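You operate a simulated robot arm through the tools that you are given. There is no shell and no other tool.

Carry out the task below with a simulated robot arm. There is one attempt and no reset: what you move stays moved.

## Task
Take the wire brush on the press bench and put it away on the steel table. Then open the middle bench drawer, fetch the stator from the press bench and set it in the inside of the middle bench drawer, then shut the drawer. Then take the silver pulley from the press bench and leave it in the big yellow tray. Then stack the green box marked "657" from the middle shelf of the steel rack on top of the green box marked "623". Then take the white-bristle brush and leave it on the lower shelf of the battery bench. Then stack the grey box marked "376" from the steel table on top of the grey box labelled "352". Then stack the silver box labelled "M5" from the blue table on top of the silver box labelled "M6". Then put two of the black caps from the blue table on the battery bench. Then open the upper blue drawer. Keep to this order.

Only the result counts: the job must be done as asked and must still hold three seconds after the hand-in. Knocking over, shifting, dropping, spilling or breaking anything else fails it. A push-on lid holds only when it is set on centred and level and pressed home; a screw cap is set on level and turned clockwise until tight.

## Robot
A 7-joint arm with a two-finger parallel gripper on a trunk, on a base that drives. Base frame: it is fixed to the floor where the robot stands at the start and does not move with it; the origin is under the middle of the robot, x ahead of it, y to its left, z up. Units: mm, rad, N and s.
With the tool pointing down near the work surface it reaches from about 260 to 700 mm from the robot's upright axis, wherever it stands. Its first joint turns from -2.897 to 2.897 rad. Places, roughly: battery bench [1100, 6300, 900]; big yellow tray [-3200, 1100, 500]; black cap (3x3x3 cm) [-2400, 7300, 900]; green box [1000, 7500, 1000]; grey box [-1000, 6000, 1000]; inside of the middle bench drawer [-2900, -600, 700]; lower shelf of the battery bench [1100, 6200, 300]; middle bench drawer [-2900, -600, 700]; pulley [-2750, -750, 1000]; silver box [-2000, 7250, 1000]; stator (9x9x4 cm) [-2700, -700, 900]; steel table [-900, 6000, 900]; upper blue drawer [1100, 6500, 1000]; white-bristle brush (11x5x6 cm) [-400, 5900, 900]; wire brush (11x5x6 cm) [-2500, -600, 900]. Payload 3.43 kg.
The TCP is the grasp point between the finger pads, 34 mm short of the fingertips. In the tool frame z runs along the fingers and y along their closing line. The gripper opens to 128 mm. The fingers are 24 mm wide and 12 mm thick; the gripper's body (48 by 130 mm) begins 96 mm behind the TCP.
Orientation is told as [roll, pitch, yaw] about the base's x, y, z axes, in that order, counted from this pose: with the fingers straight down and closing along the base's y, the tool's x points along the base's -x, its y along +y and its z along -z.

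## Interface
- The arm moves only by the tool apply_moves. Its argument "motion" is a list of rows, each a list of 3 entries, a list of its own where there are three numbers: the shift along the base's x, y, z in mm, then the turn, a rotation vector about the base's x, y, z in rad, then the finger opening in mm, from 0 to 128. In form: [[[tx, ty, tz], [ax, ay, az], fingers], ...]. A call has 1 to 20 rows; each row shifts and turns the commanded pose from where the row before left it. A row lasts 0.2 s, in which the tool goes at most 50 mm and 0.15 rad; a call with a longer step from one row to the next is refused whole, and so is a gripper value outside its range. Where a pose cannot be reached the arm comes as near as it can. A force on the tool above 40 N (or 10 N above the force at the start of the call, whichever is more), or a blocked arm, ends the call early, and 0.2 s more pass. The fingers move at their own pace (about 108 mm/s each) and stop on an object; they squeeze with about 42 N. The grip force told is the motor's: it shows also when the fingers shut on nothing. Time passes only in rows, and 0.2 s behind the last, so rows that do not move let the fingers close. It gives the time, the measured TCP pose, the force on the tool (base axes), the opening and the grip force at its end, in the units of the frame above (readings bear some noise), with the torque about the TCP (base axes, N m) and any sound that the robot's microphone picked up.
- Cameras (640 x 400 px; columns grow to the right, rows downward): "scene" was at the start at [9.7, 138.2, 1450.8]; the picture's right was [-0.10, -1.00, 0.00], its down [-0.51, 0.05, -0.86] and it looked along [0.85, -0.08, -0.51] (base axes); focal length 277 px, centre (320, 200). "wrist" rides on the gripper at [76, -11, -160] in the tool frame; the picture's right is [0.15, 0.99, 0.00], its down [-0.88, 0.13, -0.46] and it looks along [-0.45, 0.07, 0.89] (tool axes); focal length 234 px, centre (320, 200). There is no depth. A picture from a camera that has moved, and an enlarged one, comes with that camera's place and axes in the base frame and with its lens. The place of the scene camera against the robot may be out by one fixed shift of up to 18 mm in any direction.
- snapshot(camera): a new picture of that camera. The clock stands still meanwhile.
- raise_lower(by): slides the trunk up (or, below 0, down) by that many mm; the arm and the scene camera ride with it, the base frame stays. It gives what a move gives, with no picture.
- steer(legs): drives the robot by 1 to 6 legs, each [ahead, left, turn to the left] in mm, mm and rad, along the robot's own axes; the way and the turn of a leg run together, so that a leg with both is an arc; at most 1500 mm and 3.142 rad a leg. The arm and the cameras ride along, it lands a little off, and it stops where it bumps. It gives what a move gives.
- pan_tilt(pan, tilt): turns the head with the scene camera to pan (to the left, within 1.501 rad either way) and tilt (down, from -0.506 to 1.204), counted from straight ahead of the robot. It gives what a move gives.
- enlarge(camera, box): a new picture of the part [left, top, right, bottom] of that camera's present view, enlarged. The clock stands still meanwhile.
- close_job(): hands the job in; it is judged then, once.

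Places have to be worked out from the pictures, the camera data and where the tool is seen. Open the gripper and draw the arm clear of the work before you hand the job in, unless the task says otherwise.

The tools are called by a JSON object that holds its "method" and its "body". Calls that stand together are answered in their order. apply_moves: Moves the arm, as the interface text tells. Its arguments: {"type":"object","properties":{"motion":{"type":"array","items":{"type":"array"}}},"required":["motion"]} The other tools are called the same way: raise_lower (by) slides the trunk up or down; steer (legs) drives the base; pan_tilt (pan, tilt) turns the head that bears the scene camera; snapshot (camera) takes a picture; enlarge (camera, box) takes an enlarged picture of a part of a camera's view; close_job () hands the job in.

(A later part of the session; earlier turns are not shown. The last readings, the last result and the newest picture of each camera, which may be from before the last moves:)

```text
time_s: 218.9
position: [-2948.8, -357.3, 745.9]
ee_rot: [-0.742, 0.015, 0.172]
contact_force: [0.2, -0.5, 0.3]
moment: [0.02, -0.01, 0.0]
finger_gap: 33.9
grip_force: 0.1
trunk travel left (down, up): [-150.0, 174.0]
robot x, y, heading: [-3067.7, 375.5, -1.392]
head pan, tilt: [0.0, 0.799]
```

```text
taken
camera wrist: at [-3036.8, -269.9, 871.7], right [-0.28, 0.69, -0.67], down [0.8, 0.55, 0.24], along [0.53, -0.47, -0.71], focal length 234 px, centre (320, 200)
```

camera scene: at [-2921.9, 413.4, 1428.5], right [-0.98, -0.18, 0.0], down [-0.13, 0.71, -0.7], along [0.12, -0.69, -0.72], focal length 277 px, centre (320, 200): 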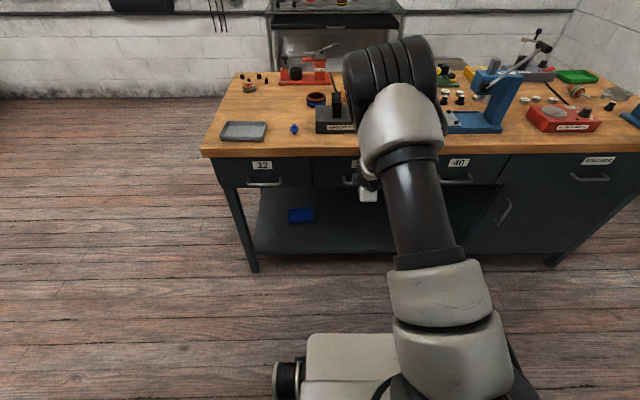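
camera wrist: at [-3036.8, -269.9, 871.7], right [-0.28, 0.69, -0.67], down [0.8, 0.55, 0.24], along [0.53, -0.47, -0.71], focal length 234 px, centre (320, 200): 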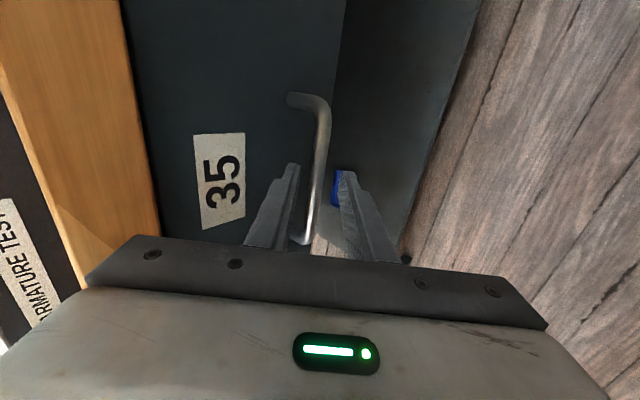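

The bar passes between the fingertips, ~32 mm ahead of the grasp point. I advance 17 mm more and close on it.

{"method": "apply_moves", "body": {"motion": [[[1, -6, -6], [0, 0, 0], 34], [[1, -5.5, -6.5], [0, 0, 0], 34], [[0, 0, 0], [0, 0, 0], 20], [[0, 0, 0], [0, 0, 0], 5], [[0, 0, 0], [0, 0, 0], 5], [[0, 0, 0], [0, 0, 0], 5]]}}

{"method": "snapshot", "body": {"camera": "wrist"}}

```text
time_s: 220.3
position: [-2945.4, -369.4, 735.4]
ee_rot: [-0.745, 0.011, 0.174]
contact_force: [1.2, -3.9, 7.5]
moment: [-0.14, 0.6, 1.04]
finger_gap: 11.8
grip_force: 45.2
trunk travel left (down, up): [-150.0, 174.0]
robot x, y, heading: [-3070.4, 372.3, -1.394]
head pan, tilt: [0.0, 0.799]
```

```text
taken
camera wrist: at [-3034.1, -282.4, 860.4], right [-0.28, 0.69, -0.67], down [0.8, 0.55, 0.24], along [0.53, -0.47, -0.71], focal length 234 px, centre (320, 200)
```

wrist: 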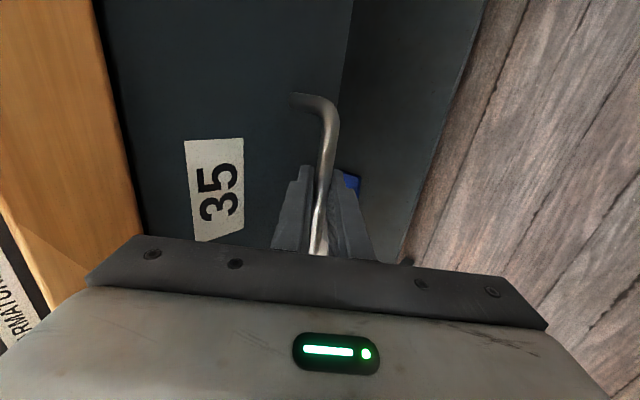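

The bar is gripped (11.8 mm). I pull straight out along the bench's normal, first 60 mm.

{"method": "apply_moves", "body": {"motion": [[[-1.8, 9.8, 0], [0, 0, 0], 5], [[-2.7, 14.8, 0], [0, 0, 0], 5], [[-2.7, 14.8, 0], [0, 0, 0], 5], [[-3.5, 19.6, 0], [0, 0, 0], 5], [[0, 0, 0], [0, 0, 0], 5]]}}

{"method": "snapshot", "body": {"camera": "wrist"}}

{"method": "snapshot", "body": {"camera": "scene"}}

```text
time_s: 221.5
position: [-2957.7, -307.3, 736.4]
ee_rot: [-0.742, 0.014, 0.17]
contact_force: [0.1, 0.8, 14.3]
moment: [-0.35, 1.33, 0.24]
finger_gap: 12.0
grip_force: 45.1
trunk travel left (down, up): [-150.0, 174.0]
robot x, y, heading: [-3065.2, 373.3, -1.391]
head pan, tilt: [0.0, 0.799]
```

```text
taken
camera wrist: at [-3046.4, -221.6, 860.6], right [-0.28, 0.69, -0.67], down [0.8, 0.55, 0.24], along [0.53, -0.47, -0.71], focal length 234 px, centre (320, 200)
```

wrist: 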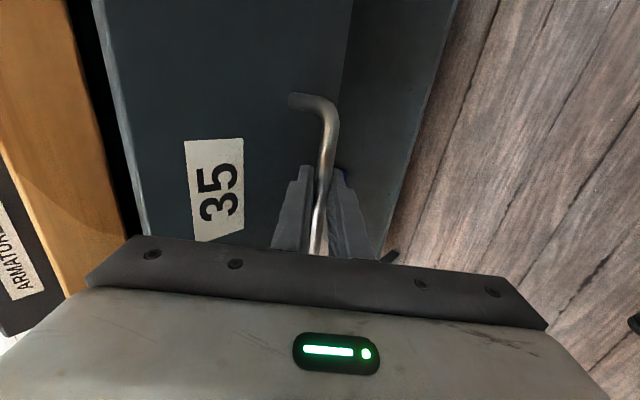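

```text
taken
camera scene: at [-2922.0, 414.9, 1428.5], right [-0.98, -0.18, 0.0], down [-0.13, 0.7, -0.7], along [0.12, -0.69, -0.72], focal length 277 px, centre (320, 200)
```

scene: 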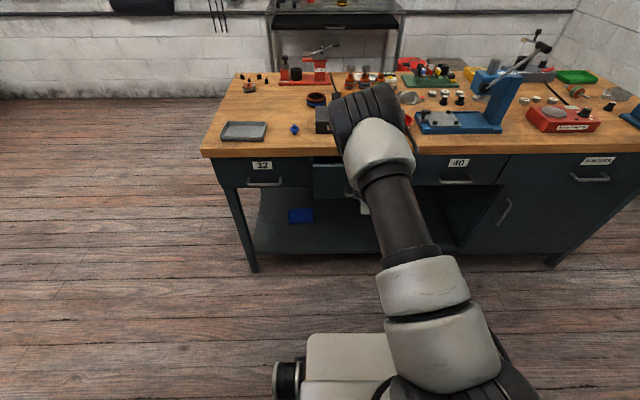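

The drawer slides well. I pull it another 105 mm (about 165 mm in all).

{"method": "apply_moves", "body": {"motion": [[[-2.7, 14.8, 0], [0, 0, 0], 5], [[-3.5, 19.6, 0], [0, 0, 0], 5], [[-3.5, 19.6, 0], [0, 0, 0], 5], [[-3.5, 19.6, 0], [0, 0, 0], 5], [[-3.5, 19.6, 0], [0, 0, 0], 5], [[-1.8, 9.8, 0], [0, 0, 0], 5], [[0, 0, 0], [0, 0, 0], 5]]}}

{"method": "snapshot", "body": {"camera": "wrist"}}

```text
time_s: 223.1
position: [-2976.4, -204.8, 735.2]
ee_rot: [-0.745, 0.013, 0.167]
contact_force: [-17.0, -1.4, 26.9]
moment: [-0.14, 0.6, 0.81]
finger_gap: 12.0
grip_force: 44.4
trunk travel left (down, up): [-150.0, 174.0]
robot x, y, heading: [-3066.6, 372.2, -1.388]
head pan, tilt: [0.0, 0.799]
```

```text
taken
camera wrist: at [-3066.8, -118.3, 860.4], right [-0.27, 0.69, -0.67], down [0.8, 0.55, 0.23], along [0.53, -0.47, -0.71], focal length 234 px, centre (320, 200)
```

wrist: 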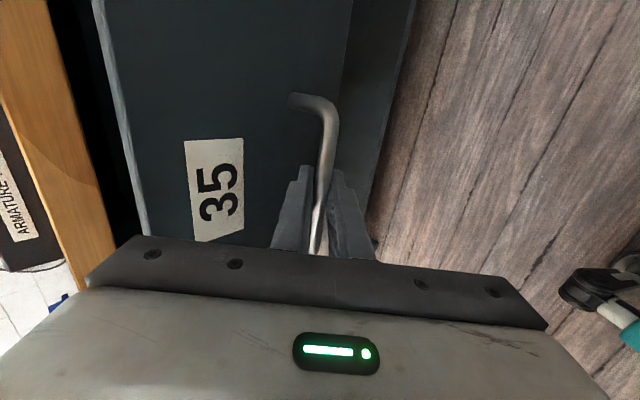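

About 165 mm open. I release the bar and retreat along the tool axis.

{"method": "apply_moves", "body": {"motion": [[[0, 0, 0], [0, 0, 0], 20], [[0, 0, 0], [0, 0, 0], 32], [[0, 0, 0], [0, 0, 0], 32], [[-2, 10, 11], [0, 0, 0], 32], [[-4, 20, 22], [0, 0, 0], 32], [[-4, 24, 26], [0, 0, 0], 32], [[-4, 24, 30], [0, 0, 0], 40], [[-4, 20, 40], [0.1, 0.018, 0], 60], [[0, 10, 45], [0.13, 0.024, 0], 75], [[0, 5, 45], [0.13, 0.024, 0], 75], [[0, 0, 45], [0.13, 0.024, 0], 75], [[0, 0, 45], [0.13, 0.024, 0], 75], [[0, 0, 40], [0.12, 0.022, 0], 75]]}}

{"method": "snapshot", "body": {"camera": "scene"}}

{"method": "snapshot", "body": {"camera": "wrist"}}

```text
time_s: 225.9
position: [-2991.9, -93.5, 1080.7]
ee_rot: [0.01, 0.016, 0.184]
contact_force: [1.2, -0.5, 0.4]
moment: [0.0, 0.01, -0.02]
finger_gap: 75.1
grip_force: 0.0
trunk travel left (down, up): [-150.0, 174.0]
robot x, y, heading: [-3066.6, 373.0, -1.395]
head pan, tilt: [0.0, 0.799]
```

```text
taken
camera scene: at [-2921.9, 413.7, 1428.5], right [-0.98, -0.18, 0.0], down [-0.13, 0.71, -0.7], along [0.12, -0.69, -0.72], focal length 277 px, centre (320, 200)
```

scene: 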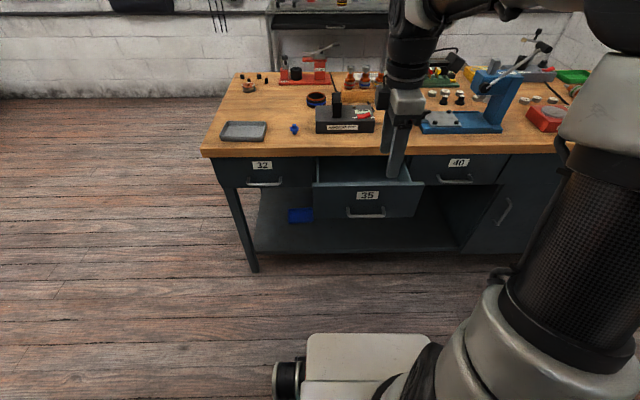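

```text
taken
camera wrist: at [-3061.1, -118.4, 1241.9], right [-0.32, 0.95, 0.01], down [0.85, 0.29, 0.44], along [0.42, 0.15, -0.9], focal length 234 px, centre (320, 200)
```

wrist: 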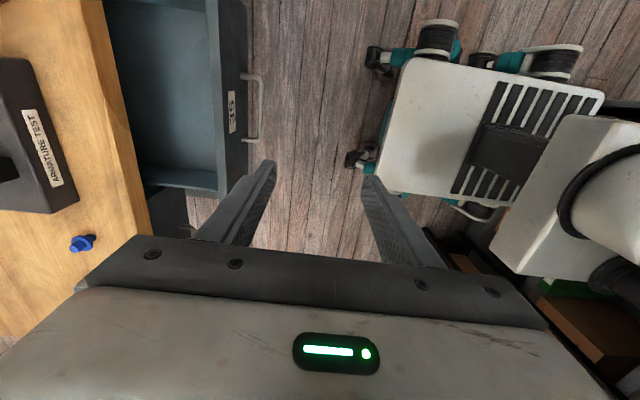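

The drawer stands open and empty. Next I turn to heading east so the bench is on my right (the head, on my left, stays clear of the elbow) and approach to reach the stator.

{"method": "steer", "body": {"legs": [[0, 0, 1.575]]}}

```text
time_s: 230.3
position: [-2604.2, 454.8, 1081.5]
ee_rot: [0.01, 0.018, 1.766]
contact_force: [0.7, -0.1, 0.5]
moment: [0.03, -0.03, 0.0]
finger_gap: 74.9
grip_force: 0.0
trunk travel left (down, up): [-150.0, 174.0]
robot x, y, heading: [-3068.6, 374.1, 0.193]
head pan, tilt: [0.0, 0.799]
```

I slide toward the bench in two parts, checking on the way.

{"method": "steer", "body": {"legs": [[215, -280, -0.012]]}}

{"method": "pan_tilt", "body": {"pan": -1.45, "tilt": 0.9}}

{"method": "snapshot", "body": {"camera": "scene"}}

```text
time_s: 233.6
position: [-2339.0, 213.8, 1081.7]
ee_rot: [0.011, 0.019, 1.759]
contact_force: [0.0, 0.0, 0.1]
moment: [0.02, -0.01, -0.02]
finger_gap: 75.0
grip_force: 0.0
trunk travel left (down, up): [-150.0, 174.0]
robot x, y, heading: [-2800.8, 138.4, 0.185]
head pan, tilt: [0.0, 0.799]
```

```text
time_s: 235.2
position: [-2337.9, 214.8, 1082.6]
ee_rot: [0.01, 0.019, 1.76]
contact_force: [-0.5, 0.1, -0.5]
moment: [0.03, -0.02, -0.02]
finger_gap: 75.0
grip_force: 0.0
trunk travel left (down, up): [-150.0, 174.0]
robot x, y, heading: [-2803.6, 137.4, 0.184]
head pan, tilt: [-1.45, 0.901]
```

```text
taken
camera scene: at [-2884.5, 192.4, 1420.6], right [-0.95, -0.3, 0.0], down [-0.24, 0.75, -0.62], along [0.19, -0.59, -0.78], focal length 277 px, centre (320, 200)
```

scene: 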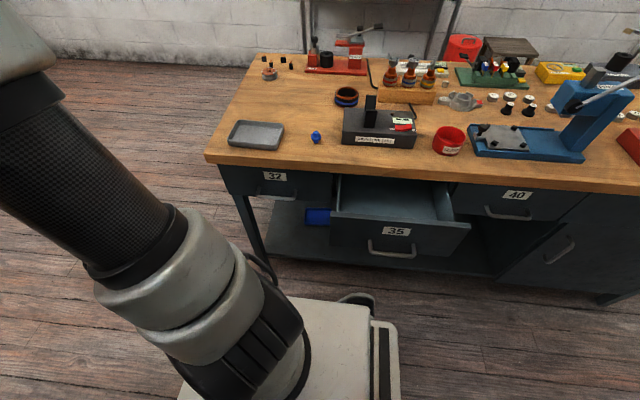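

The contacts earlier put the base's half width at about 290 mm, so there's room. I slide the remaining 135 mm toward the bench.

{"method": "steer", "body": {"legs": [[0, -135, 0]]}}

{"method": "snapshot", "body": {"camera": "scene"}}

```text
time_s: 237.1
position: [-2312.8, 81.2, 1082.0]
ee_rot: [0.011, 0.017, 1.757]
contact_force: [-0.1, -0.2, 0.3]
moment: [-0.01, -0.03, -0.02]
finger_gap: 74.9
grip_force: 0.1
trunk travel left (down, up): [-150.0, 174.0]
robot x, y, heading: [-2778.2, 1.5, 0.185]
head pan, tilt: [-1.45, 0.901]
```

```text
taken
camera scene: at [-2859.5, 58.7, 1420.6], right [-0.95, -0.3, 0.0], down [-0.24, 0.75, -0.62], along [0.19, -0.59, -0.78], focal length 277 px, centre (320, 200)
```

scene: 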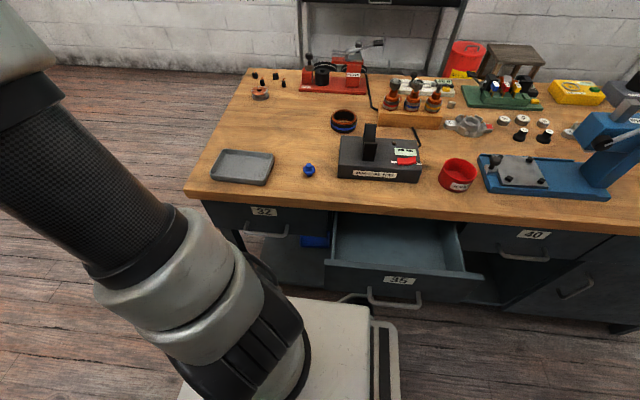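

I swing the arm from the front to the right over the bench toward the stator, turning the tool so the wrist camera faces away from the bench.

{"method": "apply_moves", "body": {"motion": [[[-11.2, -44.2, 0], [0, 0, -0.148], 90], [[-11.2, -44.2, 0], [0, 0, -0.148], 100], [[-11.2, -44.2, 0], [0, 0, -0.148], 110], [[-11.2, -44.2, 0], [0, 0, -0.148], 110], [[-11.2, -44.2, 0], [0, 0, -0.148], 110], [[-11.2, -44.2, 0], [0, 0, -0.148], 110], [[-11.2, -44.2, 0], [0, 0, -0.148], 110], [[-11.2, -44.2, 0], [0, 0, -0.148], 110], [[-11.2, -44.2, 0], [0, 0, -0.148], 110]]}}

{"method": "apply_moves", "body": {"motion": [[[-33.8, -31.2, 0], [0, 0, -0.148], 110], [[-33.8, -31.2, 0], [0, 0, -0.148], 110], [[-33.8, -31.2, 0], [0, 0, -0.148], 110], [[-33.8, -31.2, 0], [0, 0, -0.148], 110], [[-33.8, -31.2, 0], [0, 0, -0.148], 110], [[-33.8, -31.2, 0], [0, 0, -0.148], 110], [[-33.8, -31.2, 0], [0, 0, -0.148], 110], [[-33.8, -31.2, 0], [0, 0, -0.148], 110], [[-33.8, -31.2, 0], [0, 0, -0.148], 110], [[0, 0, 0], [0, 0, -0.121], 110], [[0, 0, 0], [0, 0, -0.121], 110], [[0, 0, 0], [0, 0, -0.121], 110], [[0, 0, 0], [0, 0, -0.121], 110], [[0, 0, 0], [0, 0, 0], 110]]}}

{"method": "snapshot", "body": {"camera": "wrist"}}

{"method": "snapshot", "body": {"camera": "scene"}}

```text
time_s: 239.1
position: [-2413.6, -316.7, 1080.3]
ee_rot: [0.009, 0.019, 0.424]
contact_force: [-0.4, 0.3, -0.4]
moment: [-0.02, 0.01, 0.01]
finger_gap: 109.7
grip_force: 0.0
trunk travel left (down, up): [-150.0, 174.0]
robot x, y, heading: [-2773.4, 1.0, 0.187]
head pan, tilt: [-1.45, 0.901]
```

```text
time_s: 242.1
position: [-2717.8, -598.6, 1082.6]
ee_rot: [0.01, 0.018, -1.389]
contact_force: [-0.5, 0.1, 0.7]
moment: [0.0, 0.01, -0.03]
finger_gap: 110.2
grip_force: 0.1
trunk travel left (down, up): [-150.0, 174.0]
robot x, y, heading: [-2778.6, 2.6, 0.186]
head pan, tilt: [-1.45, 0.901]
```

```text
taken
camera wrist: at [-2743.2, -527.6, 1241.3], right [0.95, 0.32, 0.01], down [0.28, -0.85, 0.44], along [0.15, -0.41, -0.9], focal length 234 px, centre (320, 200)
```

wrist: 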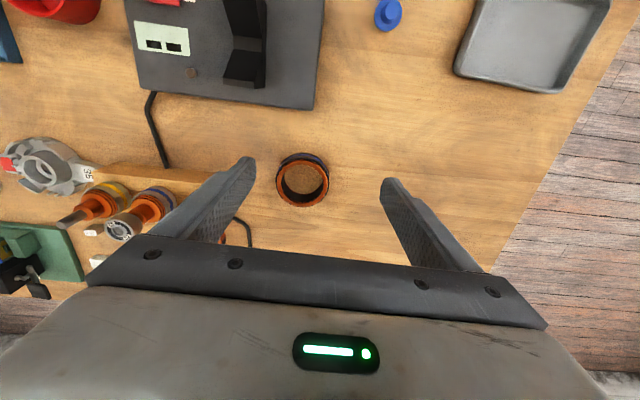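

```text
taken
camera scene: at [-2859.5, 58.7, 1420.6], right [-0.95, -0.3, 0.0], down [-0.24, 0.75, -0.62], along [0.19, -0.59, -0.78], focal length 277 px, centre (320, 200)
```

scene: 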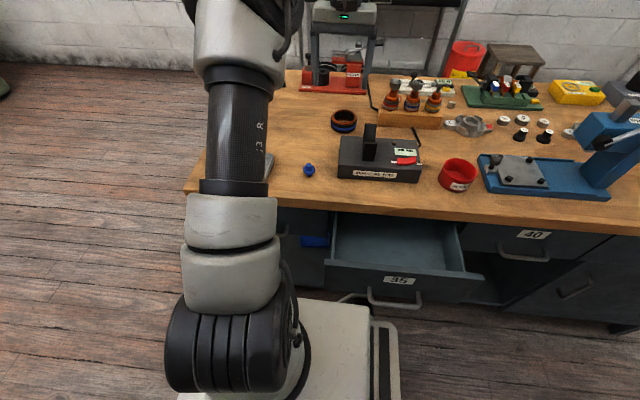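

The stator's centre is at about [-2724, -653]. I move over it, level the tool, lower to z ≈ 1000 and look again.

{"method": "apply_moves", "body": {"motion": [[[-3, -27, -20], [-0.0195, 0.0066, 0], 110], [[-3, -27, -25], [0, 0, 0], 110], [[0, 0, -35], [0, 0, 0], 110], [[0, 0, 0], [0, 0, 0], 110]]}}

{"method": "snapshot", "body": {"camera": "wrist"}}

```text
time_s: 243.1
position: [-2724.1, -653.0, 1001.9]
ee_rot: [0.002, -0.002, -1.39]
contact_force: [0.7, 0.0, -0.2]
moment: [0.02, 0.01, 0.02]
finger_gap: 110.2
grip_force: 0.1
trunk travel left (down, up): [-150.0, 174.0]
robot x, y, heading: [-2780.7, 3.0, 0.186]
head pan, tilt: [-1.45, 0.901]
```

```text
taken
camera wrist: at [-2748.0, -579.5, 1161.0], right [0.95, 0.32, 0.0], down [0.29, -0.84, 0.46], along [0.15, -0.43, -0.89], focal length 234 px, centre (320, 200)
```

wrist: 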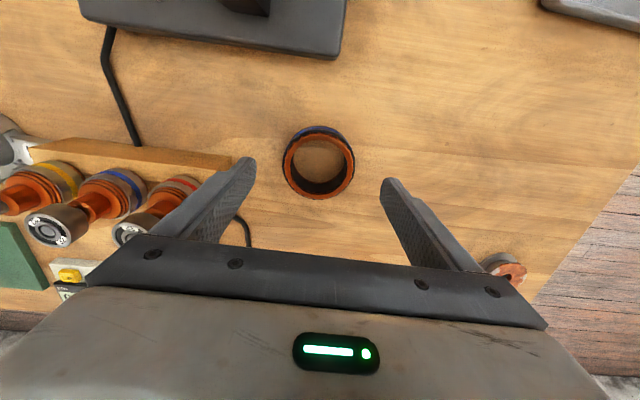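

The stator's top rim is at z ≈ 930, outer diameter ≈ 75–80 mm, centred under the tool. I lower gently to TCP z ≈ 929 and close.

{"method": "apply_moves", "body": {"motion": [[[0, 0, -30], [0, 0, 0], 110], [[0, 0, -20], [0, 0, 0], 110], [[0, 0, -12], [0, 0, 0], 110], [[0, 0, -6], [0, 0, 0], 110], [[0, 0, -4], [0, 0, 0], 110], [[0, 0, 0], [0, 0, 0], 110]]}}

{"method": "snapshot", "body": {"camera": "wrist"}}

```text
time_s: 244.5
position: [-2724.6, -652.4, 930.2]
ee_rot: [0.001, -0.002, -1.389]
contact_force: [-0.1, 0.0, -0.6]
moment: [0.0, -0.01, 0.01]
finger_gap: 109.9
grip_force: 0.2
trunk travel left (down, up): [-150.0, 174.0]
robot x, y, heading: [-2781.5, 2.1, 0.184]
head pan, tilt: [-1.45, 0.901]
```

```text
taken
camera wrist: at [-2748.9, -578.4, 1088.7], right [0.95, 0.32, 0.0], down [0.29, -0.84, 0.46], along [0.15, -0.43, -0.89], focal length 234 px, centre (320, 200)
```

wrist: 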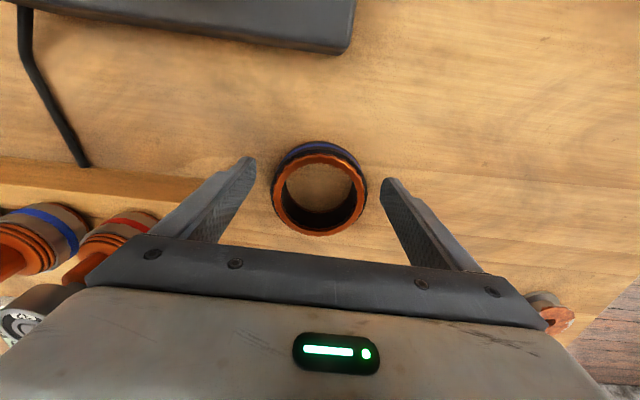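

The ring is centred between the fingers. I close.

{"method": "apply_moves", "body": {"motion": [[[0, 0, 0], [0, 0, 0], 85], [[0, 0, 0], [0, 0, 0], 55], [[0, 0, 0], [0, 0, 0], 55], [[0, 0, 0], [0, 0, 0], 55], [[0, 0, 0], [0, 0, 0], 55]]}}

```text
time_s: 245.7
position: [-2724.7, -651.6, 931.0]
ee_rot: [0.001, 0.001, -1.389]
contact_force: [2.4, 0.0, -0.7]
moment: [0.01, -0.27, 0.09]
finger_gap: 80.4
grip_force: 41.9
trunk travel left (down, up): [-150.0, 174.0]
robot x, y, heading: [-2778.7, 1.3, 0.181]
head pan, tilt: [-1.45, 0.901]
```

The stator is gripped (80 mm). I lift it well above the V-block and carry it over the open drawer.

{"method": "apply_moves", "body": {"motion": [[[0, 0, 20], [0, 0, 0], 55], [[0, 0, 40], [0, 0, 0], 55], [[0, 0, 45], [0, 0, 0], 55], [[0, 0, 45], [0, 0, 0], 55], [[0, 0, 35], [0, 0, 0], 55], [[-25.2, 36.6, 0], [0, 0, 0], 55], [[-25.2, 36.6, 0], [0, 0, 0], 55], [[-25.2, 36.6, 0], [0, 0, 0], 55], [[-25.2, 36.6, 0], [0, 0, 0], 55], [[-25.2, 36.6, 0], [0, 0, 0], 55], [[-25.2, 36.6, 0], [0, 0, 0], 55], [[-25.2, 36.6, 0], [0, 0, 0], 55], [[-25.2, 36.6, 0], [0, 0, 0], 55], [[-25.1, 36.2, 0], [0, 0, 0], 55], [[0, 0, 0], [0, 0, 0], 55]]}}

{"method": "snapshot", "body": {"camera": "wrist"}}

{"method": "snapshot", "body": {"camera": "scene"}}

```text
time_s: 248.9
position: [-2951.5, -318.8, 1108.6]
ee_rot: [0.0, 0.013, -1.389]
contact_force: [-0.1, 0.1, -7.1]
moment: [0.06, 0.0, 0.0]
finger_gap: 80.5
grip_force: 42.4
out of reach, approached as far as the arm can: row 5
trunk travel left (down, up): [-150.0, 174.0]
robot x, y, heading: [-2781.1, 1.2, 0.181]
head pan, tilt: [-1.45, 0.901]
```

```text
taken
camera wrist: at [-2975.7, -247.7, 1268.6], right [0.95, 0.32, 0.0], down [0.29, -0.85, 0.44], along [0.14, -0.42, -0.9], focal length 234 px, centre (320, 200)
```

wrist: 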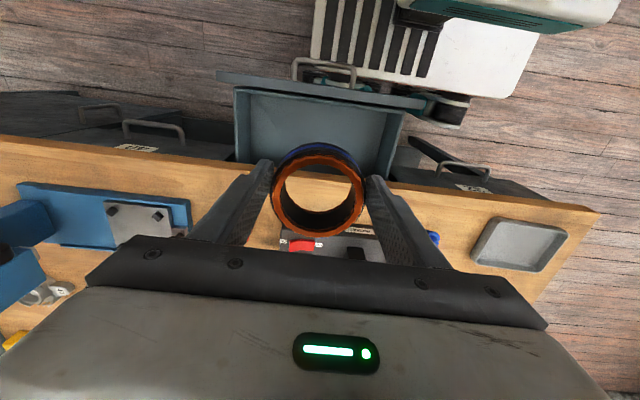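

```text
taken
camera scene: at [-2855.1, 54.9, 1428.1], right [-0.94, -0.34, 0.0], down [-0.25, 0.68, -0.69], along [0.24, -0.65, -0.72], focal length 277 px, centre (320, 200)
```

scene: 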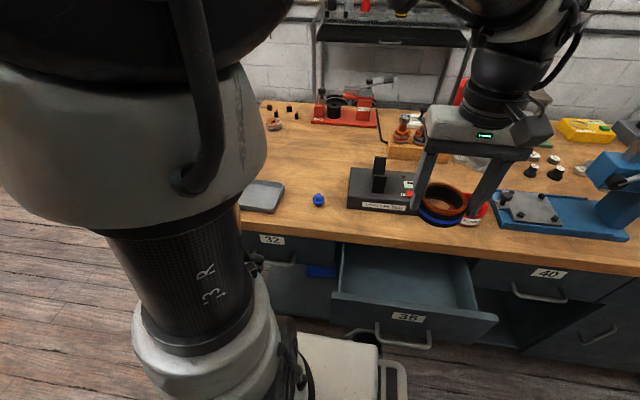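

The elbow slightly touches the head in this pose. I turn the head the other way to give the elbow room, and use the wrist camera for the placing.

{"method": "pan_tilt", "body": {"pan": 1.3, "tilt": 0.5}}

{"method": "snapshot", "body": {"camera": "scene"}}

```text
time_s: 251.4
position: [-2951.9, -319.5, 1113.2]
ee_rot: [0.001, -0.002, -1.39]
contact_force: [0.2, -0.3, -7.6]
moment: [0.09, 0.04, -0.03]
finger_gap: 80.4
grip_force: 41.8
trunk travel left (down, up): [-150.0, 174.0]
robot x, y, heading: [-2777.4, -1.0, 0.183]
head pan, tilt: [1.3, 0.499]
```

```text
taken
camera scene: at [-2874.5, 221.1, 1454.5], right [1.0, -0.09, 0.0], down [-0.04, -0.48, -0.88], along [0.08, 0.87, -0.48], focal length 277 px, centre (320, 200)
```

scene: 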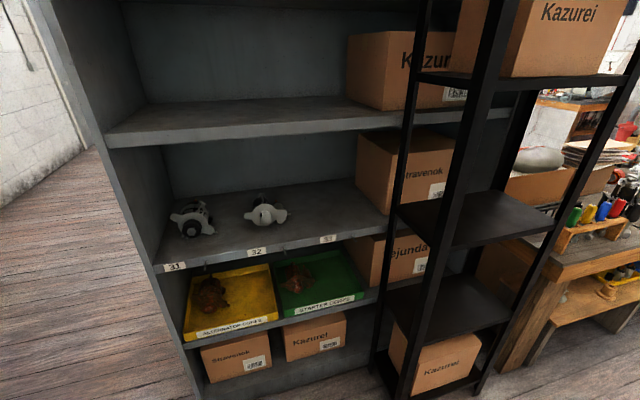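

The rack shows the yellow tray ("Alternator cores") beside the green one. By the wrist view the gap between plank edge and drawer front spans n ≈ 171–274, so I shift 13 mm outward and go down to above the drawer.

{"method": "apply_moves", "body": {"motion": [[[-2.3, 12.8, -30], [0, 0, 0], 55], [[0, 0, -45], [0, 0, 0], 55], [[0, 0, -45], [0, 0, 0], 55], [[0, 0, -40], [0, 0, 0], 55], [[0, 0, 0], [0, 0, 0], 55]]}}

{"method": "snapshot", "body": {"camera": "wrist"}}

```text
time_s: 252.6
position: [-2953.7, -305.6, 951.1]
ee_rot: [0.0, 0.0, -1.389]
contact_force: [0.0, -0.4, -6.6]
moment: [0.1, 0.0, 0.03]
finger_gap: 79.9
grip_force: 42.2
trunk travel left (down, up): [-150.0, 174.0]
robot x, y, heading: [-2777.2, 1.7, 0.183]
head pan, tilt: [1.3, 0.499]
```

```text
taken
camera wrist: at [-2978.0, -233.4, 1110.2], right [0.95, 0.32, 0.0], down [0.29, -0.84, 0.46], along [0.15, -0.43, -0.89], focal length 234 px, centre (320, 200)
```

wrist: 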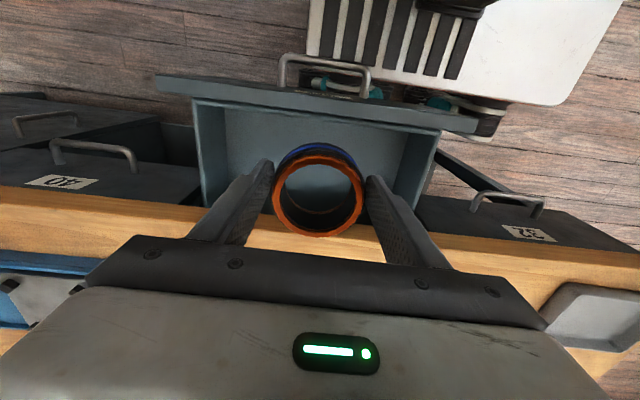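

The stator is centred over the drawer opening (n ≈ 225, plank edge 170, front panel ≈ 268). I lower it into the drawer.

{"method": "apply_moves", "body": {"motion": [[[0, 0, -35], [0, 0, 0], 55], [[0, 0, -35], [0, 0, 0], 55], [[0, 0, -35], [0, 0, 0], 55], [[0, 0, -35], [0, 0, 0], 55], [[0, 0, -25], [0, 0, 0], 55], [[0, 0, -20], [0, 0, 0], 55], [[0, 0, 0], [0, 0, 0], 55]]}}

{"method": "snapshot", "body": {"camera": "wrist"}}

```text
time_s: 254.2
position: [-2956.5, -305.8, 767.7]
ee_rot: [0.001, 0.0, -1.389]
contact_force: [0.1, 1.0, -6.8]
moment: [0.06, -0.01, 0.0]
finger_gap: 80.4
grip_force: 42.3
trunk travel left (down, up): [-150.0, 174.0]
robot x, y, heading: [-2777.3, 2.2, 0.185]
head pan, tilt: [1.3, 0.499]
```

```text
taken
camera wrist: at [-2979.7, -233.3, 927.0], right [0.95, 0.32, 0.0], down [0.29, -0.84, 0.46], along [0.15, -0.43, -0.89], focal length 234 px, centre (320, 200)
```

wrist: 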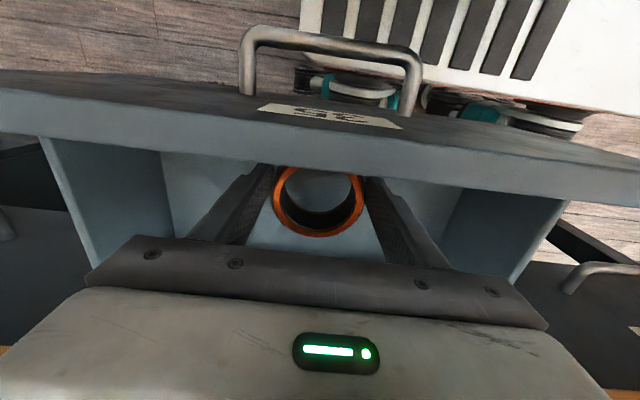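

No contact so far, but the ring is close to the front panel's inner side. I shift 5 mm toward the bench and keep going down slowly.

{"method": "apply_moves", "body": {"motion": [[[0.9, -4.9, -10], [0, 0, 0], 55], [[0, 0, -10], [0, 0, 0], 55], [[0, 0, -8], [0, 0, 0], 55], [[0, 0, -6], [0, 0, 0], 55], [[0, 0, -5], [0, 0, 0], 55], [[0, 0, -5], [0, 0, 0], 55], [[0, 0, -4], [0, 0, 0], 55], [[0, 0, -4], [0, 0, 0], 55]]}}

{"method": "snapshot", "body": {"camera": "wrist"}}

```text
time_s: 255.2
position: [-2953.6, -312.0, 736.4]
ee_rot: [-0.002, -0.008, -1.39]
contact_force: [1.5, 1.8, 21.2]
moment: [0.66, -0.62, -0.09]
finger_gap: 80.2
grip_force: 42.0
trunk travel left (down, up): [-150.0, 174.0]
robot x, y, heading: [-2776.1, 2.9, 0.185]
head pan, tilt: [1.3, 0.499]
stopped in row 5: the force on the tool passed its limit at 53 N (the readings are from after the stop); the commanded pose is now the measured one
```

```text
taken
camera wrist: at [-2977.0, -237.9, 894.6], right [0.95, 0.32, 0.0], down [0.29, -0.84, 0.46], along [0.15, -0.44, -0.89], focal length 234 px, centre (320, 200)
```

wrist: 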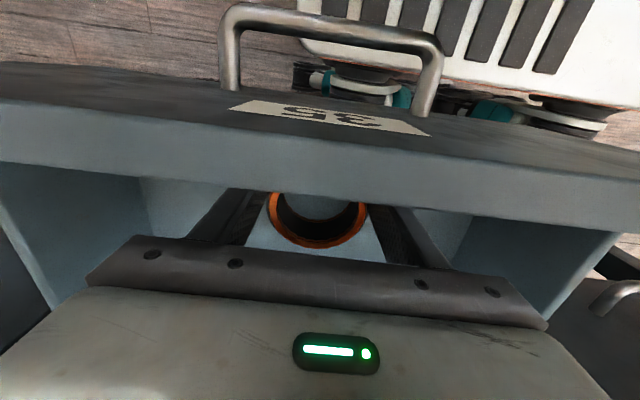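

Contact at TCP 736 – the drawer floor (≈ 695–700, as told). I ease off slightly and open the fingers.

{"method": "apply_moves", "body": {"motion": [[[0, 0, 2], [0, 0, 0], 70], [[0, 0, 0], [0, 0, 0], 84], [[0, 0, 0], [0, 0, 0], 94], [[0, 0, 0], [0, 0, 0], 98], [[0, 0, 10], [0, 0, 0], 98], [[0, 0, 20], [0, 0, 0], 98], [[0, 0, 30], [0, 0, 0], 98], [[0, 0, 40], [0, 0, 0], 98]]}}

{"method": "snapshot", "body": {"camera": "wrist"}}

```text
time_s: 257.0
position: [-2952.1, -311.9, 837.7]
ee_rot: [0.001, -0.004, -1.39]
contact_force: [-0.8, 0.8, -0.3]
moment: [-0.02, -0.02, -0.02]
finger_gap: 97.8
grip_force: 0.0
trunk travel left (down, up): [-150.0, 174.0]
robot x, y, heading: [-2778.7, 3.7, 0.189]
head pan, tilt: [1.3, 0.499]
```

```text
taken
camera wrist: at [-2976.0, -238.4, 996.3], right [0.95, 0.32, 0.0], down [0.29, -0.84, 0.46], along [0.15, -0.43, -0.89], focal length 234 px, centre (320, 200)
```

wrist: 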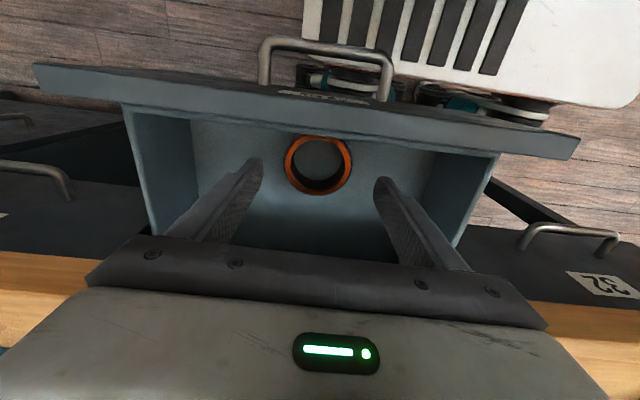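

The stator lies flat inside the drawer. I lift the arm clear, then back away from the bench and align with the handle to push the drawer shut.

{"method": "apply_moves", "body": {"motion": [[[0, 0, 45], [0, 0, 0], 80], [[0, 0, 45], [0, 0, 0], 60], [[0, 0, 45], [0, 0, 0], 40], [[0, 0, 45], [0, 0, 0], 20], [[0, 0, 45], [0, 0, 0], 0], [[0, 0, 20], [0, 0, 0], 0]]}}

{"method": "steer", "body": {"legs": [[0, 330, 0], [-225, 0, 0]]}}

{"method": "pan_tilt", "body": {"pan": -1.3, "tilt": 0.8}}

{"method": "snapshot", "body": {"camera": "scene"}}

```text
time_s: 258.4
position: [-2952.9, -311.7, 1081.7]
ee_rot: [-0.001, -0.004, -1.387]
contact_force: [1.2, 0.5, -0.3]
moment: [0.02, 0.0, 0.01]
finger_gap: 0.3
grip_force: 33.2
trunk travel left (down, up): [-150.0, 174.0]
robot x, y, heading: [-2777.2, 2.0, 0.183]
head pan, tilt: [1.3, 0.499]
```

```text
time_s: 263.4
position: [-3230.9, -30.3, 1081.8]
ee_rot: [0.0, -0.007, -1.388]
contact_force: [0.6, 0.0, -0.8]
moment: [-0.05, 0.0, 0.03]
finger_gap: 0.0
grip_force: 33.6
trunk travel left (down, up): [-150.0, 174.0]
robot x, y, heading: [-3058.0, 286.1, 0.182]
head pan, tilt: [1.3, 0.499]
```

```text
time_s: 265.8
position: [-3230.5, -29.9, 1081.9]
ee_rot: [0.0, -0.005, -1.39]
contact_force: [-1.1, -0.1, -0.2]
moment: [0.0, -0.03, 0.0]
finger_gap: 0.0
grip_force: 33.1
trunk travel left (down, up): [-150.0, 174.0]
robot x, y, heading: [-3056.7, 281.9, 0.184]
head pan, tilt: [-1.3, 0.799]
```

```text
taken
camera scene: at [-3124.7, 340.1, 1428.5], right [-0.9, -0.44, 0.0], down [-0.31, 0.64, -0.7], along [0.31, -0.63, -0.72], focal length 277 px, centre (320, 200)
```

scene: 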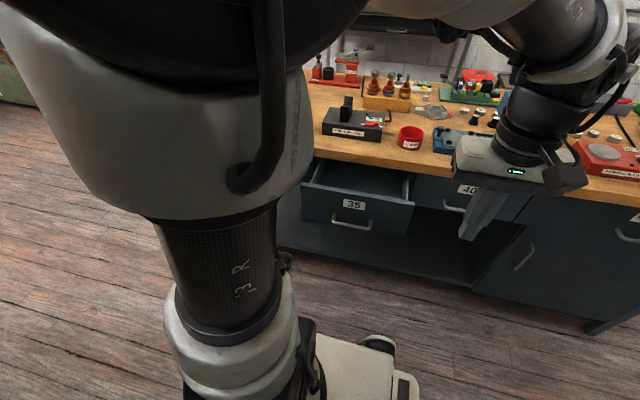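

I bring the closed gripper in front of the handle with a 0.6 rad tilt toward the bench.

{"method": "apply_moves", "body": {"motion": [[[40.8, -17.3, -13.7], [0, 0, 0], 0], [[40.8, -17.3, -13.7], [0, 0, 0], 0], [[40.8, -17.3, -13.7], [0, 0, 0], 0], [[40.8, -17.3, -13.7], [0, 0, 0], 0], [[40.8, -17.3, -13.7], [0, 0, 0], 0], [[40.8, -17.3, -13.7], [0, 0, 0], 0], [[0.5, -3, -39], [-0.0844, -0.0153, 0], 0], [[0.5, -3, -39], [-0.0844, -0.0153, 0], 0], [[0.5, -3, -39], [-0.0844, -0.0153, 0], 0], [[0.5, -3, -39], [-0.0844, -0.0153, 0], 0], [[0.5, -3, -39], [-0.0844, -0.0153, 0], 0], [[0.7, -3, -39], [-0.0844, -0.0153, 0], 0], [[0.7, -3, -40], [-0.0844, -0.0153, 0], 0]]}}

{"method": "snapshot", "body": {"camera": "scene"}}

{"method": "snapshot", "body": {"camera": "wrist"}}

```text
time_s: 268.6
position: [-2980.7, -153.1, 722.7]
ee_rot: [-0.001, -0.607, -1.39]
contact_force: [0.2, -0.5, 0.2]
moment: [0.01, -0.02, 0.02]
finger_gap: 0.0
grip_force: 33.2
trunk travel left (down, up): [-150.0, 174.0]
robot x, y, heading: [-3058.9, 288.1, 0.178]
head pan, tilt: [-1.3, 0.799]
```

```text
taken
camera scene: at [-3124.8, 340.3, 1428.6], right [-0.9, -0.44, 0.0], down [-0.31, 0.64, -0.7], along [0.31, -0.63, -0.72], focal length 277 px, centre (320, 200)
```

scene: 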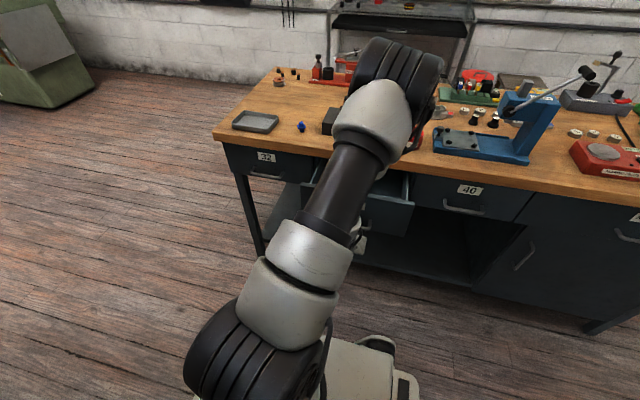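

```text
taken
camera wrist: at [-3019.8, -3.5, 810.7], right [0.95, 0.3, -0.08], down [0.21, -0.43, 0.88], along [0.22, -0.85, -0.47], focal length 234 px, centre (320, 200)
```

wrist: 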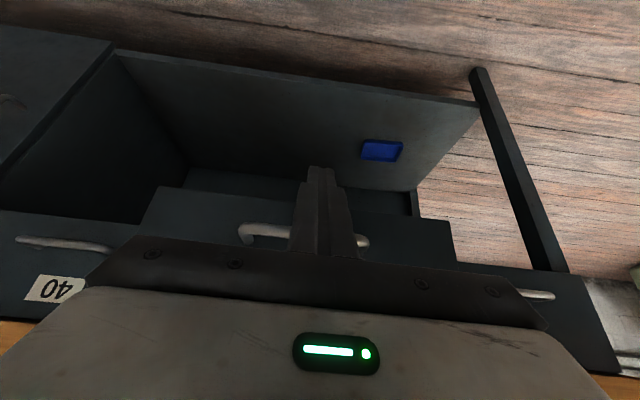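

The closed fingers are centred in front of the handle. I push the drawer in along the bench's normal, slower toward the end.

{"method": "apply_moves", "body": {"motion": [[[3.0, -16.7, 0], [0, 0, 0], 0], [[3.0, -16.7, 0], [0, 0, 0], 0], [[2.3, -12.8, 0], [0, 0, 0], 0], [[2.7, -14.8, 0], [0, 0, 0], 0], [[2.7, -14.8, 0], [0, 0, 0], 0], [[2.7, -14.8, 0], [0, 0, 0], 0], [[2.7, -14.8, 0], [0, 0, 0], 0], [[2.7, -14.8, 0], [0, 0, 0], 0], [[2.7, -14.8, 0], [0, 0, 0], 0], [[2.7, -14.8, 0], [0, 0, 0], 0], [[1.8, -9.8, 0], [0, 0, 0], 0]]}}

{"method": "snapshot", "body": {"camera": "wrist"}}

{"method": "snapshot", "body": {"camera": "scene"}}

```text
time_s: 271.0
position: [-2954.1, -315.6, 726.7]
ee_rot: [-0.002, -0.61, -1.389]
contact_force: [0.5, -0.2, 1.2]
moment: [-0.02, 0.01, 0.01]
finger_gap: 0.0
grip_force: 33.2
trunk travel left (down, up): [-150.0, 174.0]
robot x, y, heading: [-3058.4, 285.2, 0.179]
head pan, tilt: [-1.3, 0.799]
```

```text
taken
camera wrist: at [-2991.6, -166.0, 814.4], right [0.95, 0.3, -0.09], down [0.21, -0.43, 0.88], along [0.22, -0.85, -0.47], focal length 234 px, centre (320, 200)
```

wrist: 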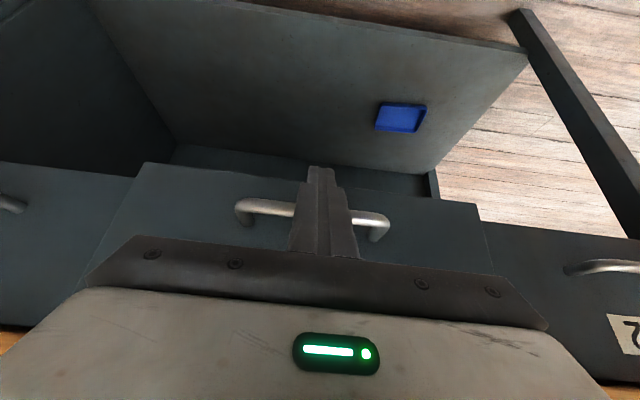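

```text
taken
camera scene: at [-3124.8, 340.1, 1428.6], right [-0.9, -0.44, 0.0], down [-0.31, 0.64, -0.7], along [0.31, -0.63, -0.72], focal length 277 px, centre (320, 200)
```

scene: 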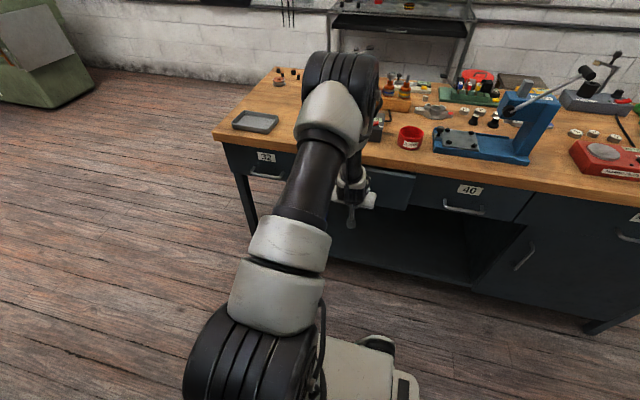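

The drawer is about 40 mm from shut. I keep pushing in smaller steps until it resists.

{"method": "apply_moves", "body": {"motion": [[[1.8, -9.8, 0], [0, 0, 0], 0], [[1.8, -9.8, 0], [0, 0, 0], 0], [[1.4, -7.9, 0], [0, 0, 0], 0], [[0.9, -4.9, 0], [0, 0, 0], 0], [[0.9, -4.9, 0], [0, 0, 0], 0], [[0.7, -3.9, 0], [0, 0, 0], 0], [[0.7, -3.9, 0], [0, 0, 0], 0], [[0.7, -3.9, 0], [0, 0, 0], 0]]}}

{"method": "snapshot", "body": {"camera": "wrist"}}

```text
time_s: 272.8
position: [-2946.7, -359.5, 720.8]
ee_rot: [-0.004, -0.593, -1.389]
contact_force: [-2.4, 25.2, -7.2]
moment: [-0.22, -0.06, 0.1]
finger_gap: 0.0
grip_force: 32.8
trunk travel left (down, up): [-150.0, 174.0]
robot x, y, heading: [-3058.9, 286.6, 0.181]
head pan, tilt: [-1.3, 0.799]
```

```text
taken
camera wrist: at [-2983.7, -210.8, 810.7], right [0.95, 0.3, -0.08], down [0.22, -0.44, 0.87], along [0.22, -0.85, -0.49], focal length 234 px, centre (320, 200)
```

wrist: 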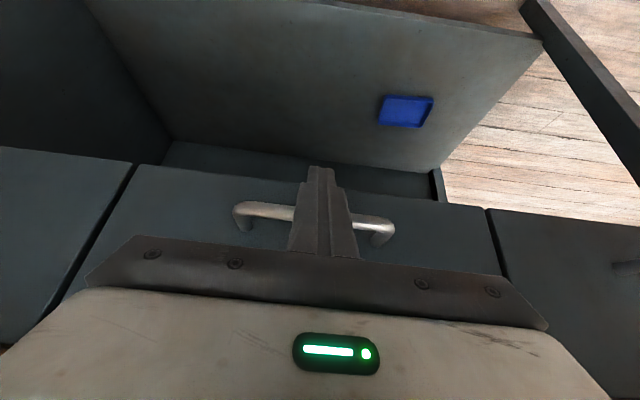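

The resistance (25 N) and the flush front show the drawer is shut. I draw back, raise and level the tool.

{"method": "apply_moves", "body": {"motion": [[[-2.7, 14.8, 0], [0, 0, 0], 0], [[-7, 39, 10], [0, 0, 0], 0], [[-7, 39, 20], [0, 0, 0], 0], [[-5, 30, 35], [0, 0, 0], 0], [[0, 0, 45], [0.12, 0.0217, 0], 0], [[0, 0, 45], [0.12, 0.0217, 0], 20], [[0, 0, 45], [0.12, 0.0217, 0], 40], [[0, 0, 45], [0.12, 0.0217, 0], 60], [[0, 0, 45], [0.11, 0.02, 0], 60], [[0, 0, 45], [0, 0, 0], 60], [[0, 0, 40], [0, 0, 0], 60]]}}

{"method": "snapshot", "body": {"camera": "scene"}}

{"method": "enlarge", "body": {"camera": "scene", "box": [340, 60, 480, 160]}}

```text
time_s: 275.2
position: [-2965.2, -240.5, 1100.1]
ee_rot: [0.001, -0.005, -1.389]
contact_force: [0.1, 0.0, -0.7]
moment: [-0.01, 0.03, 0.01]
finger_gap: 60.0
grip_force: 0.1
trunk travel left (down, up): [-150.0, 174.0]
robot x, y, heading: [-3055.3, 285.6, 0.179]
head pan, tilt: [-1.3, 0.799]
```

```text
taken
camera scene: at [-3124.8, 340.1, 1428.5], right [-0.9, -0.44, 0.0], down [-0.31, 0.64, -0.7], along [0.31, -0.63, -0.72], focal length 277 px, centre (320, 200)
```

scene: 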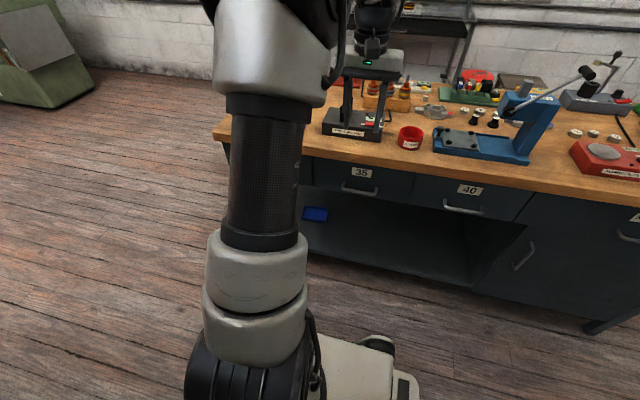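

```text
4.00 times, centred on (410, 110) of scene
camera zoom: at [-3124.8, 340.1, 1428.5], right [-0.9, -0.44, 0.0], down [-0.31, 0.64, -0.7], along [0.31, -0.63, -0.72], focal length 1108 px, centre (-40, 560)
```

zoom: 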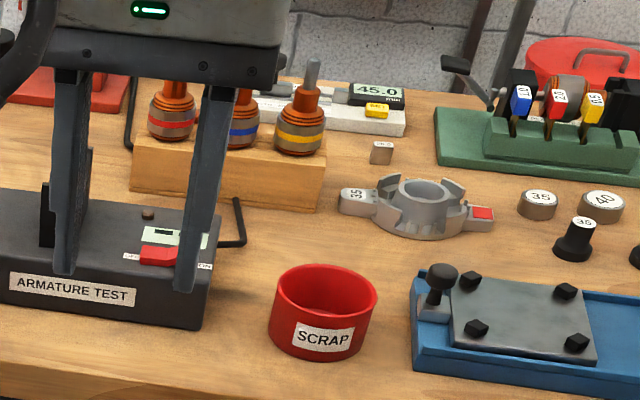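

Before taking a pulley I need to see which one is the silver one. I swing the arm back to the front (reference pose) so the head can see the bench.

{"method": "apply_moves", "body": {"motion": [[[34.1, 25.7, 0], [0, 0, 0.0924], 60], [[34.1, 25.7, 0], [0, 0, 0.0924], 60], [[34.1, 25.7, 0], [0, 0, 0.0924], 60], [[34.1, 25.7, 0], [0, 0, 0.0924], 60], [[34.1, 25.7, 0], [0, 0, 0.0924], 60], [[34.1, 25.7, 0], [0, 0, 0.0924], 60], [[34.1, 25.7, 0], [0, 0, 0.0924], 60], [[34.1, 25.7, 0], [0, 0, 0.0924], 60], [[10, 44.7, 0], [0, 0, 0.0924], 60], [[10, 44.7, 0], [0, 0, 0.0924], 60], [[10, 44.7, 0], [0, 0, 0.0924], 60], [[10, 44.7, 0], [0, 0, 0.0924], 60], [[10, 44.7, 0], [0, 0, 0.0924], 60], [[10, 44.7, 0], [0, 0, 0.0924], 60], [[10, 44.7, 0], [0, 0, 0.0924], 60], [[10, 44.7, 0], [0, 0, 0.0924], 60], [[10, 44.7, 0], [0, 0, 0.0924], 60]]}}

{"method": "pan_tilt", "body": {"pan": -1.3, "tilt": 0.6}}

{"method": "snapshot", "body": {"camera": "scene"}}

```text
time_s: 278.8
position: [-2601.7, 368.5, 1099.8]
ee_rot: [0.002, -0.008, 0.179]
contact_force: [-1.2, -0.1, 0.2]
moment: [-0.02, -0.02, 0.0]
finger_gap: 59.9
grip_force: 0.1
trunk travel left (down, up): [-150.0, 174.0]
robot x, y, heading: [-3056.5, 286.0, 0.181]
head pan, tilt: [-1.3, 0.799]
```

```text
time_s: 279.5
position: [-2601.2, 368.6, 1099.8]
ee_rot: [0.0, -0.006, 0.18]
contact_force: [1.0, 0.6, 0.0]
moment: [-0.03, 0.0, 0.01]
finger_gap: 59.9
grip_force: 0.2
trunk travel left (down, up): [-150.0, 174.0]
robot x, y, heading: [-3055.4, 284.0, 0.179]
head pan, tilt: [-1.3, 0.6]
```

```text
taken
camera scene: at [-3121.4, 333.1, 1445.3], right [-0.9, -0.44, 0.0], down [-0.25, 0.51, -0.82], along [0.36, -0.74, -0.57], focal length 277 px, centre (320, 200)
```

scene: 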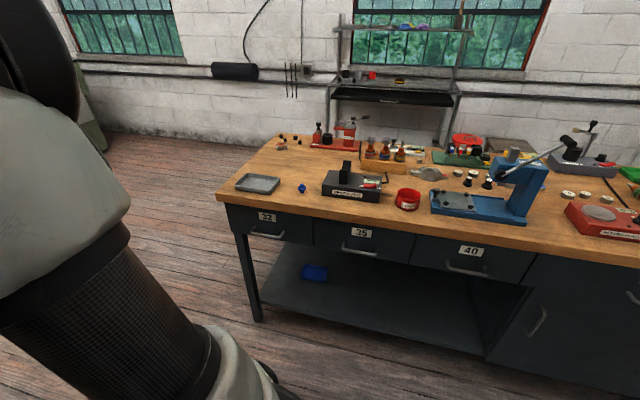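

I zoom into the candidates: the tops of the armatures, and the discs at the near end.

{"method": "enlarge", "body": {"camera": "scene", "box": [355, 130, 415, 170]}}

{"method": "enlarge", "body": {"camera": "scene", "box": [270, 120, 370, 185]}}

{"method": "enlarge", "body": {"camera": "scene", "box": [400, 120, 520, 200]}}

{"method": "enlarge", "body": {"camera": "scene", "box": [500, 100, 640, 240]}}

```text
10.00 times, centred on (385, 150) of scene
camera zoom: at [-3121.4, 333.1, 1445.3], right [-0.9, -0.44, 0.0], down [-0.25, 0.51, -0.82], along [0.36, -0.74, -0.57], focal length 2769 px, centre (-330, 700)
```

zoom: 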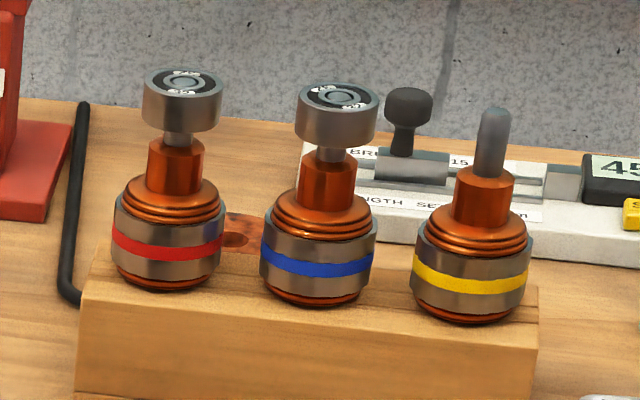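

```text
6.15 times, centred on (320, 152) of scene
camera zoom: at [-3121.4, 333.1, 1445.3], right [-0.9, -0.44, 0.0], down [-0.25, 0.51, -0.82], along [0.36, -0.74, -0.57], focal length 1704 px, centre (320, 492)
```

zoom: 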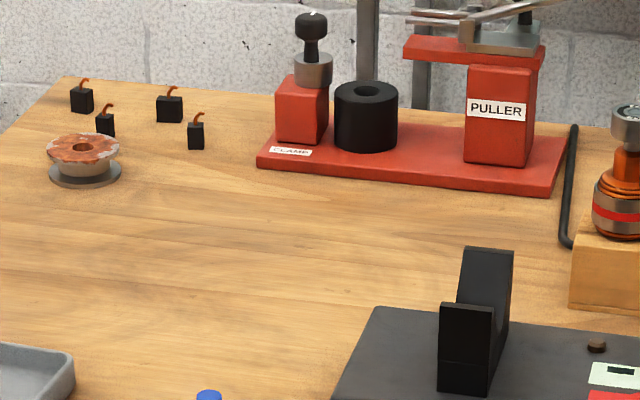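

```text
5.00 times, centred on (460, 160) of scene
camera zoom: at [-3121.4, 333.1, 1445.3], right [-0.9, -0.44, 0.0], down [-0.25, 0.51, -0.82], along [0.36, -0.74, -0.57], focal length 1384 px, centre (-380, 400)
```

zoom: 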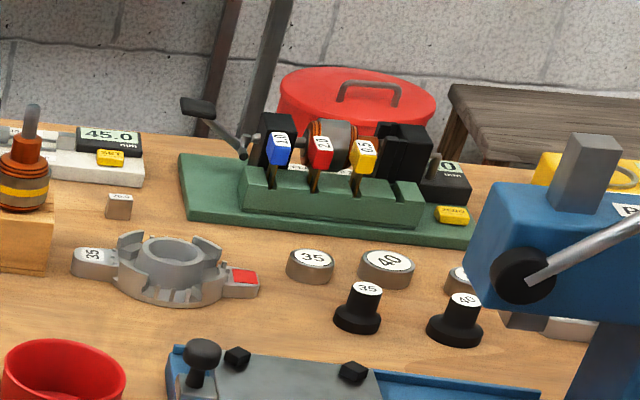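

```text
2.86 times, centred on (570, 170) of scene
camera zoom: at [-3121.4, 333.1, 1445.3], right [-0.9, -0.44, 0.0], down [-0.25, 0.51, -0.82], along [0.36, -0.74, -0.57], focal length 791 px, centre (-394, 286)
```

zoom: 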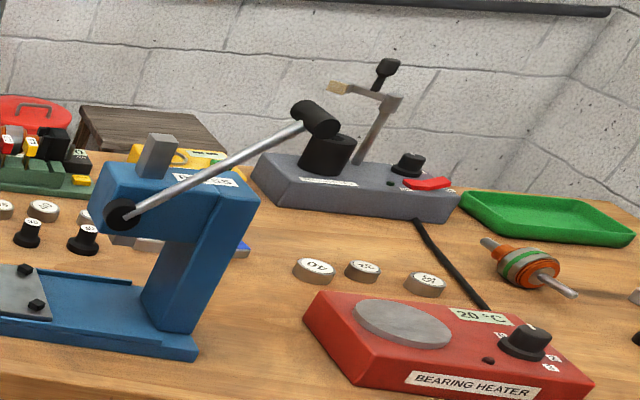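

The armature tops are ball bearings. There are two real pulleys: an all-rusty one behind the wooden block and one at the near end with grey/silver flange and hub (rusty spots on its top face) at about [-2399, -735]. I drive to the near end for a close look.

{"method": "steer", "body": {"legs": [[1080, 0, 0], [0, 0, 3.14]]}}

```text
time_s: 287.5
position: [-1709.4, 834.3, 1101.6]
ee_rot: [-0.002, -0.006, 0.862]
contact_force: [0.0, 0.7, 0.2]
moment: [-0.03, 0.02, 0.0]
finger_gap: 60.1
grip_force: 0.1
trunk travel left (down, up): [-150.0, 174.0]
robot x, y, heading: [-2008.3, 481.4, 0.867]
head pan, tilt: [-1.3, 0.6]
stopped in leg 2: the robot was blocked; the commanded pose is now the measured one
```

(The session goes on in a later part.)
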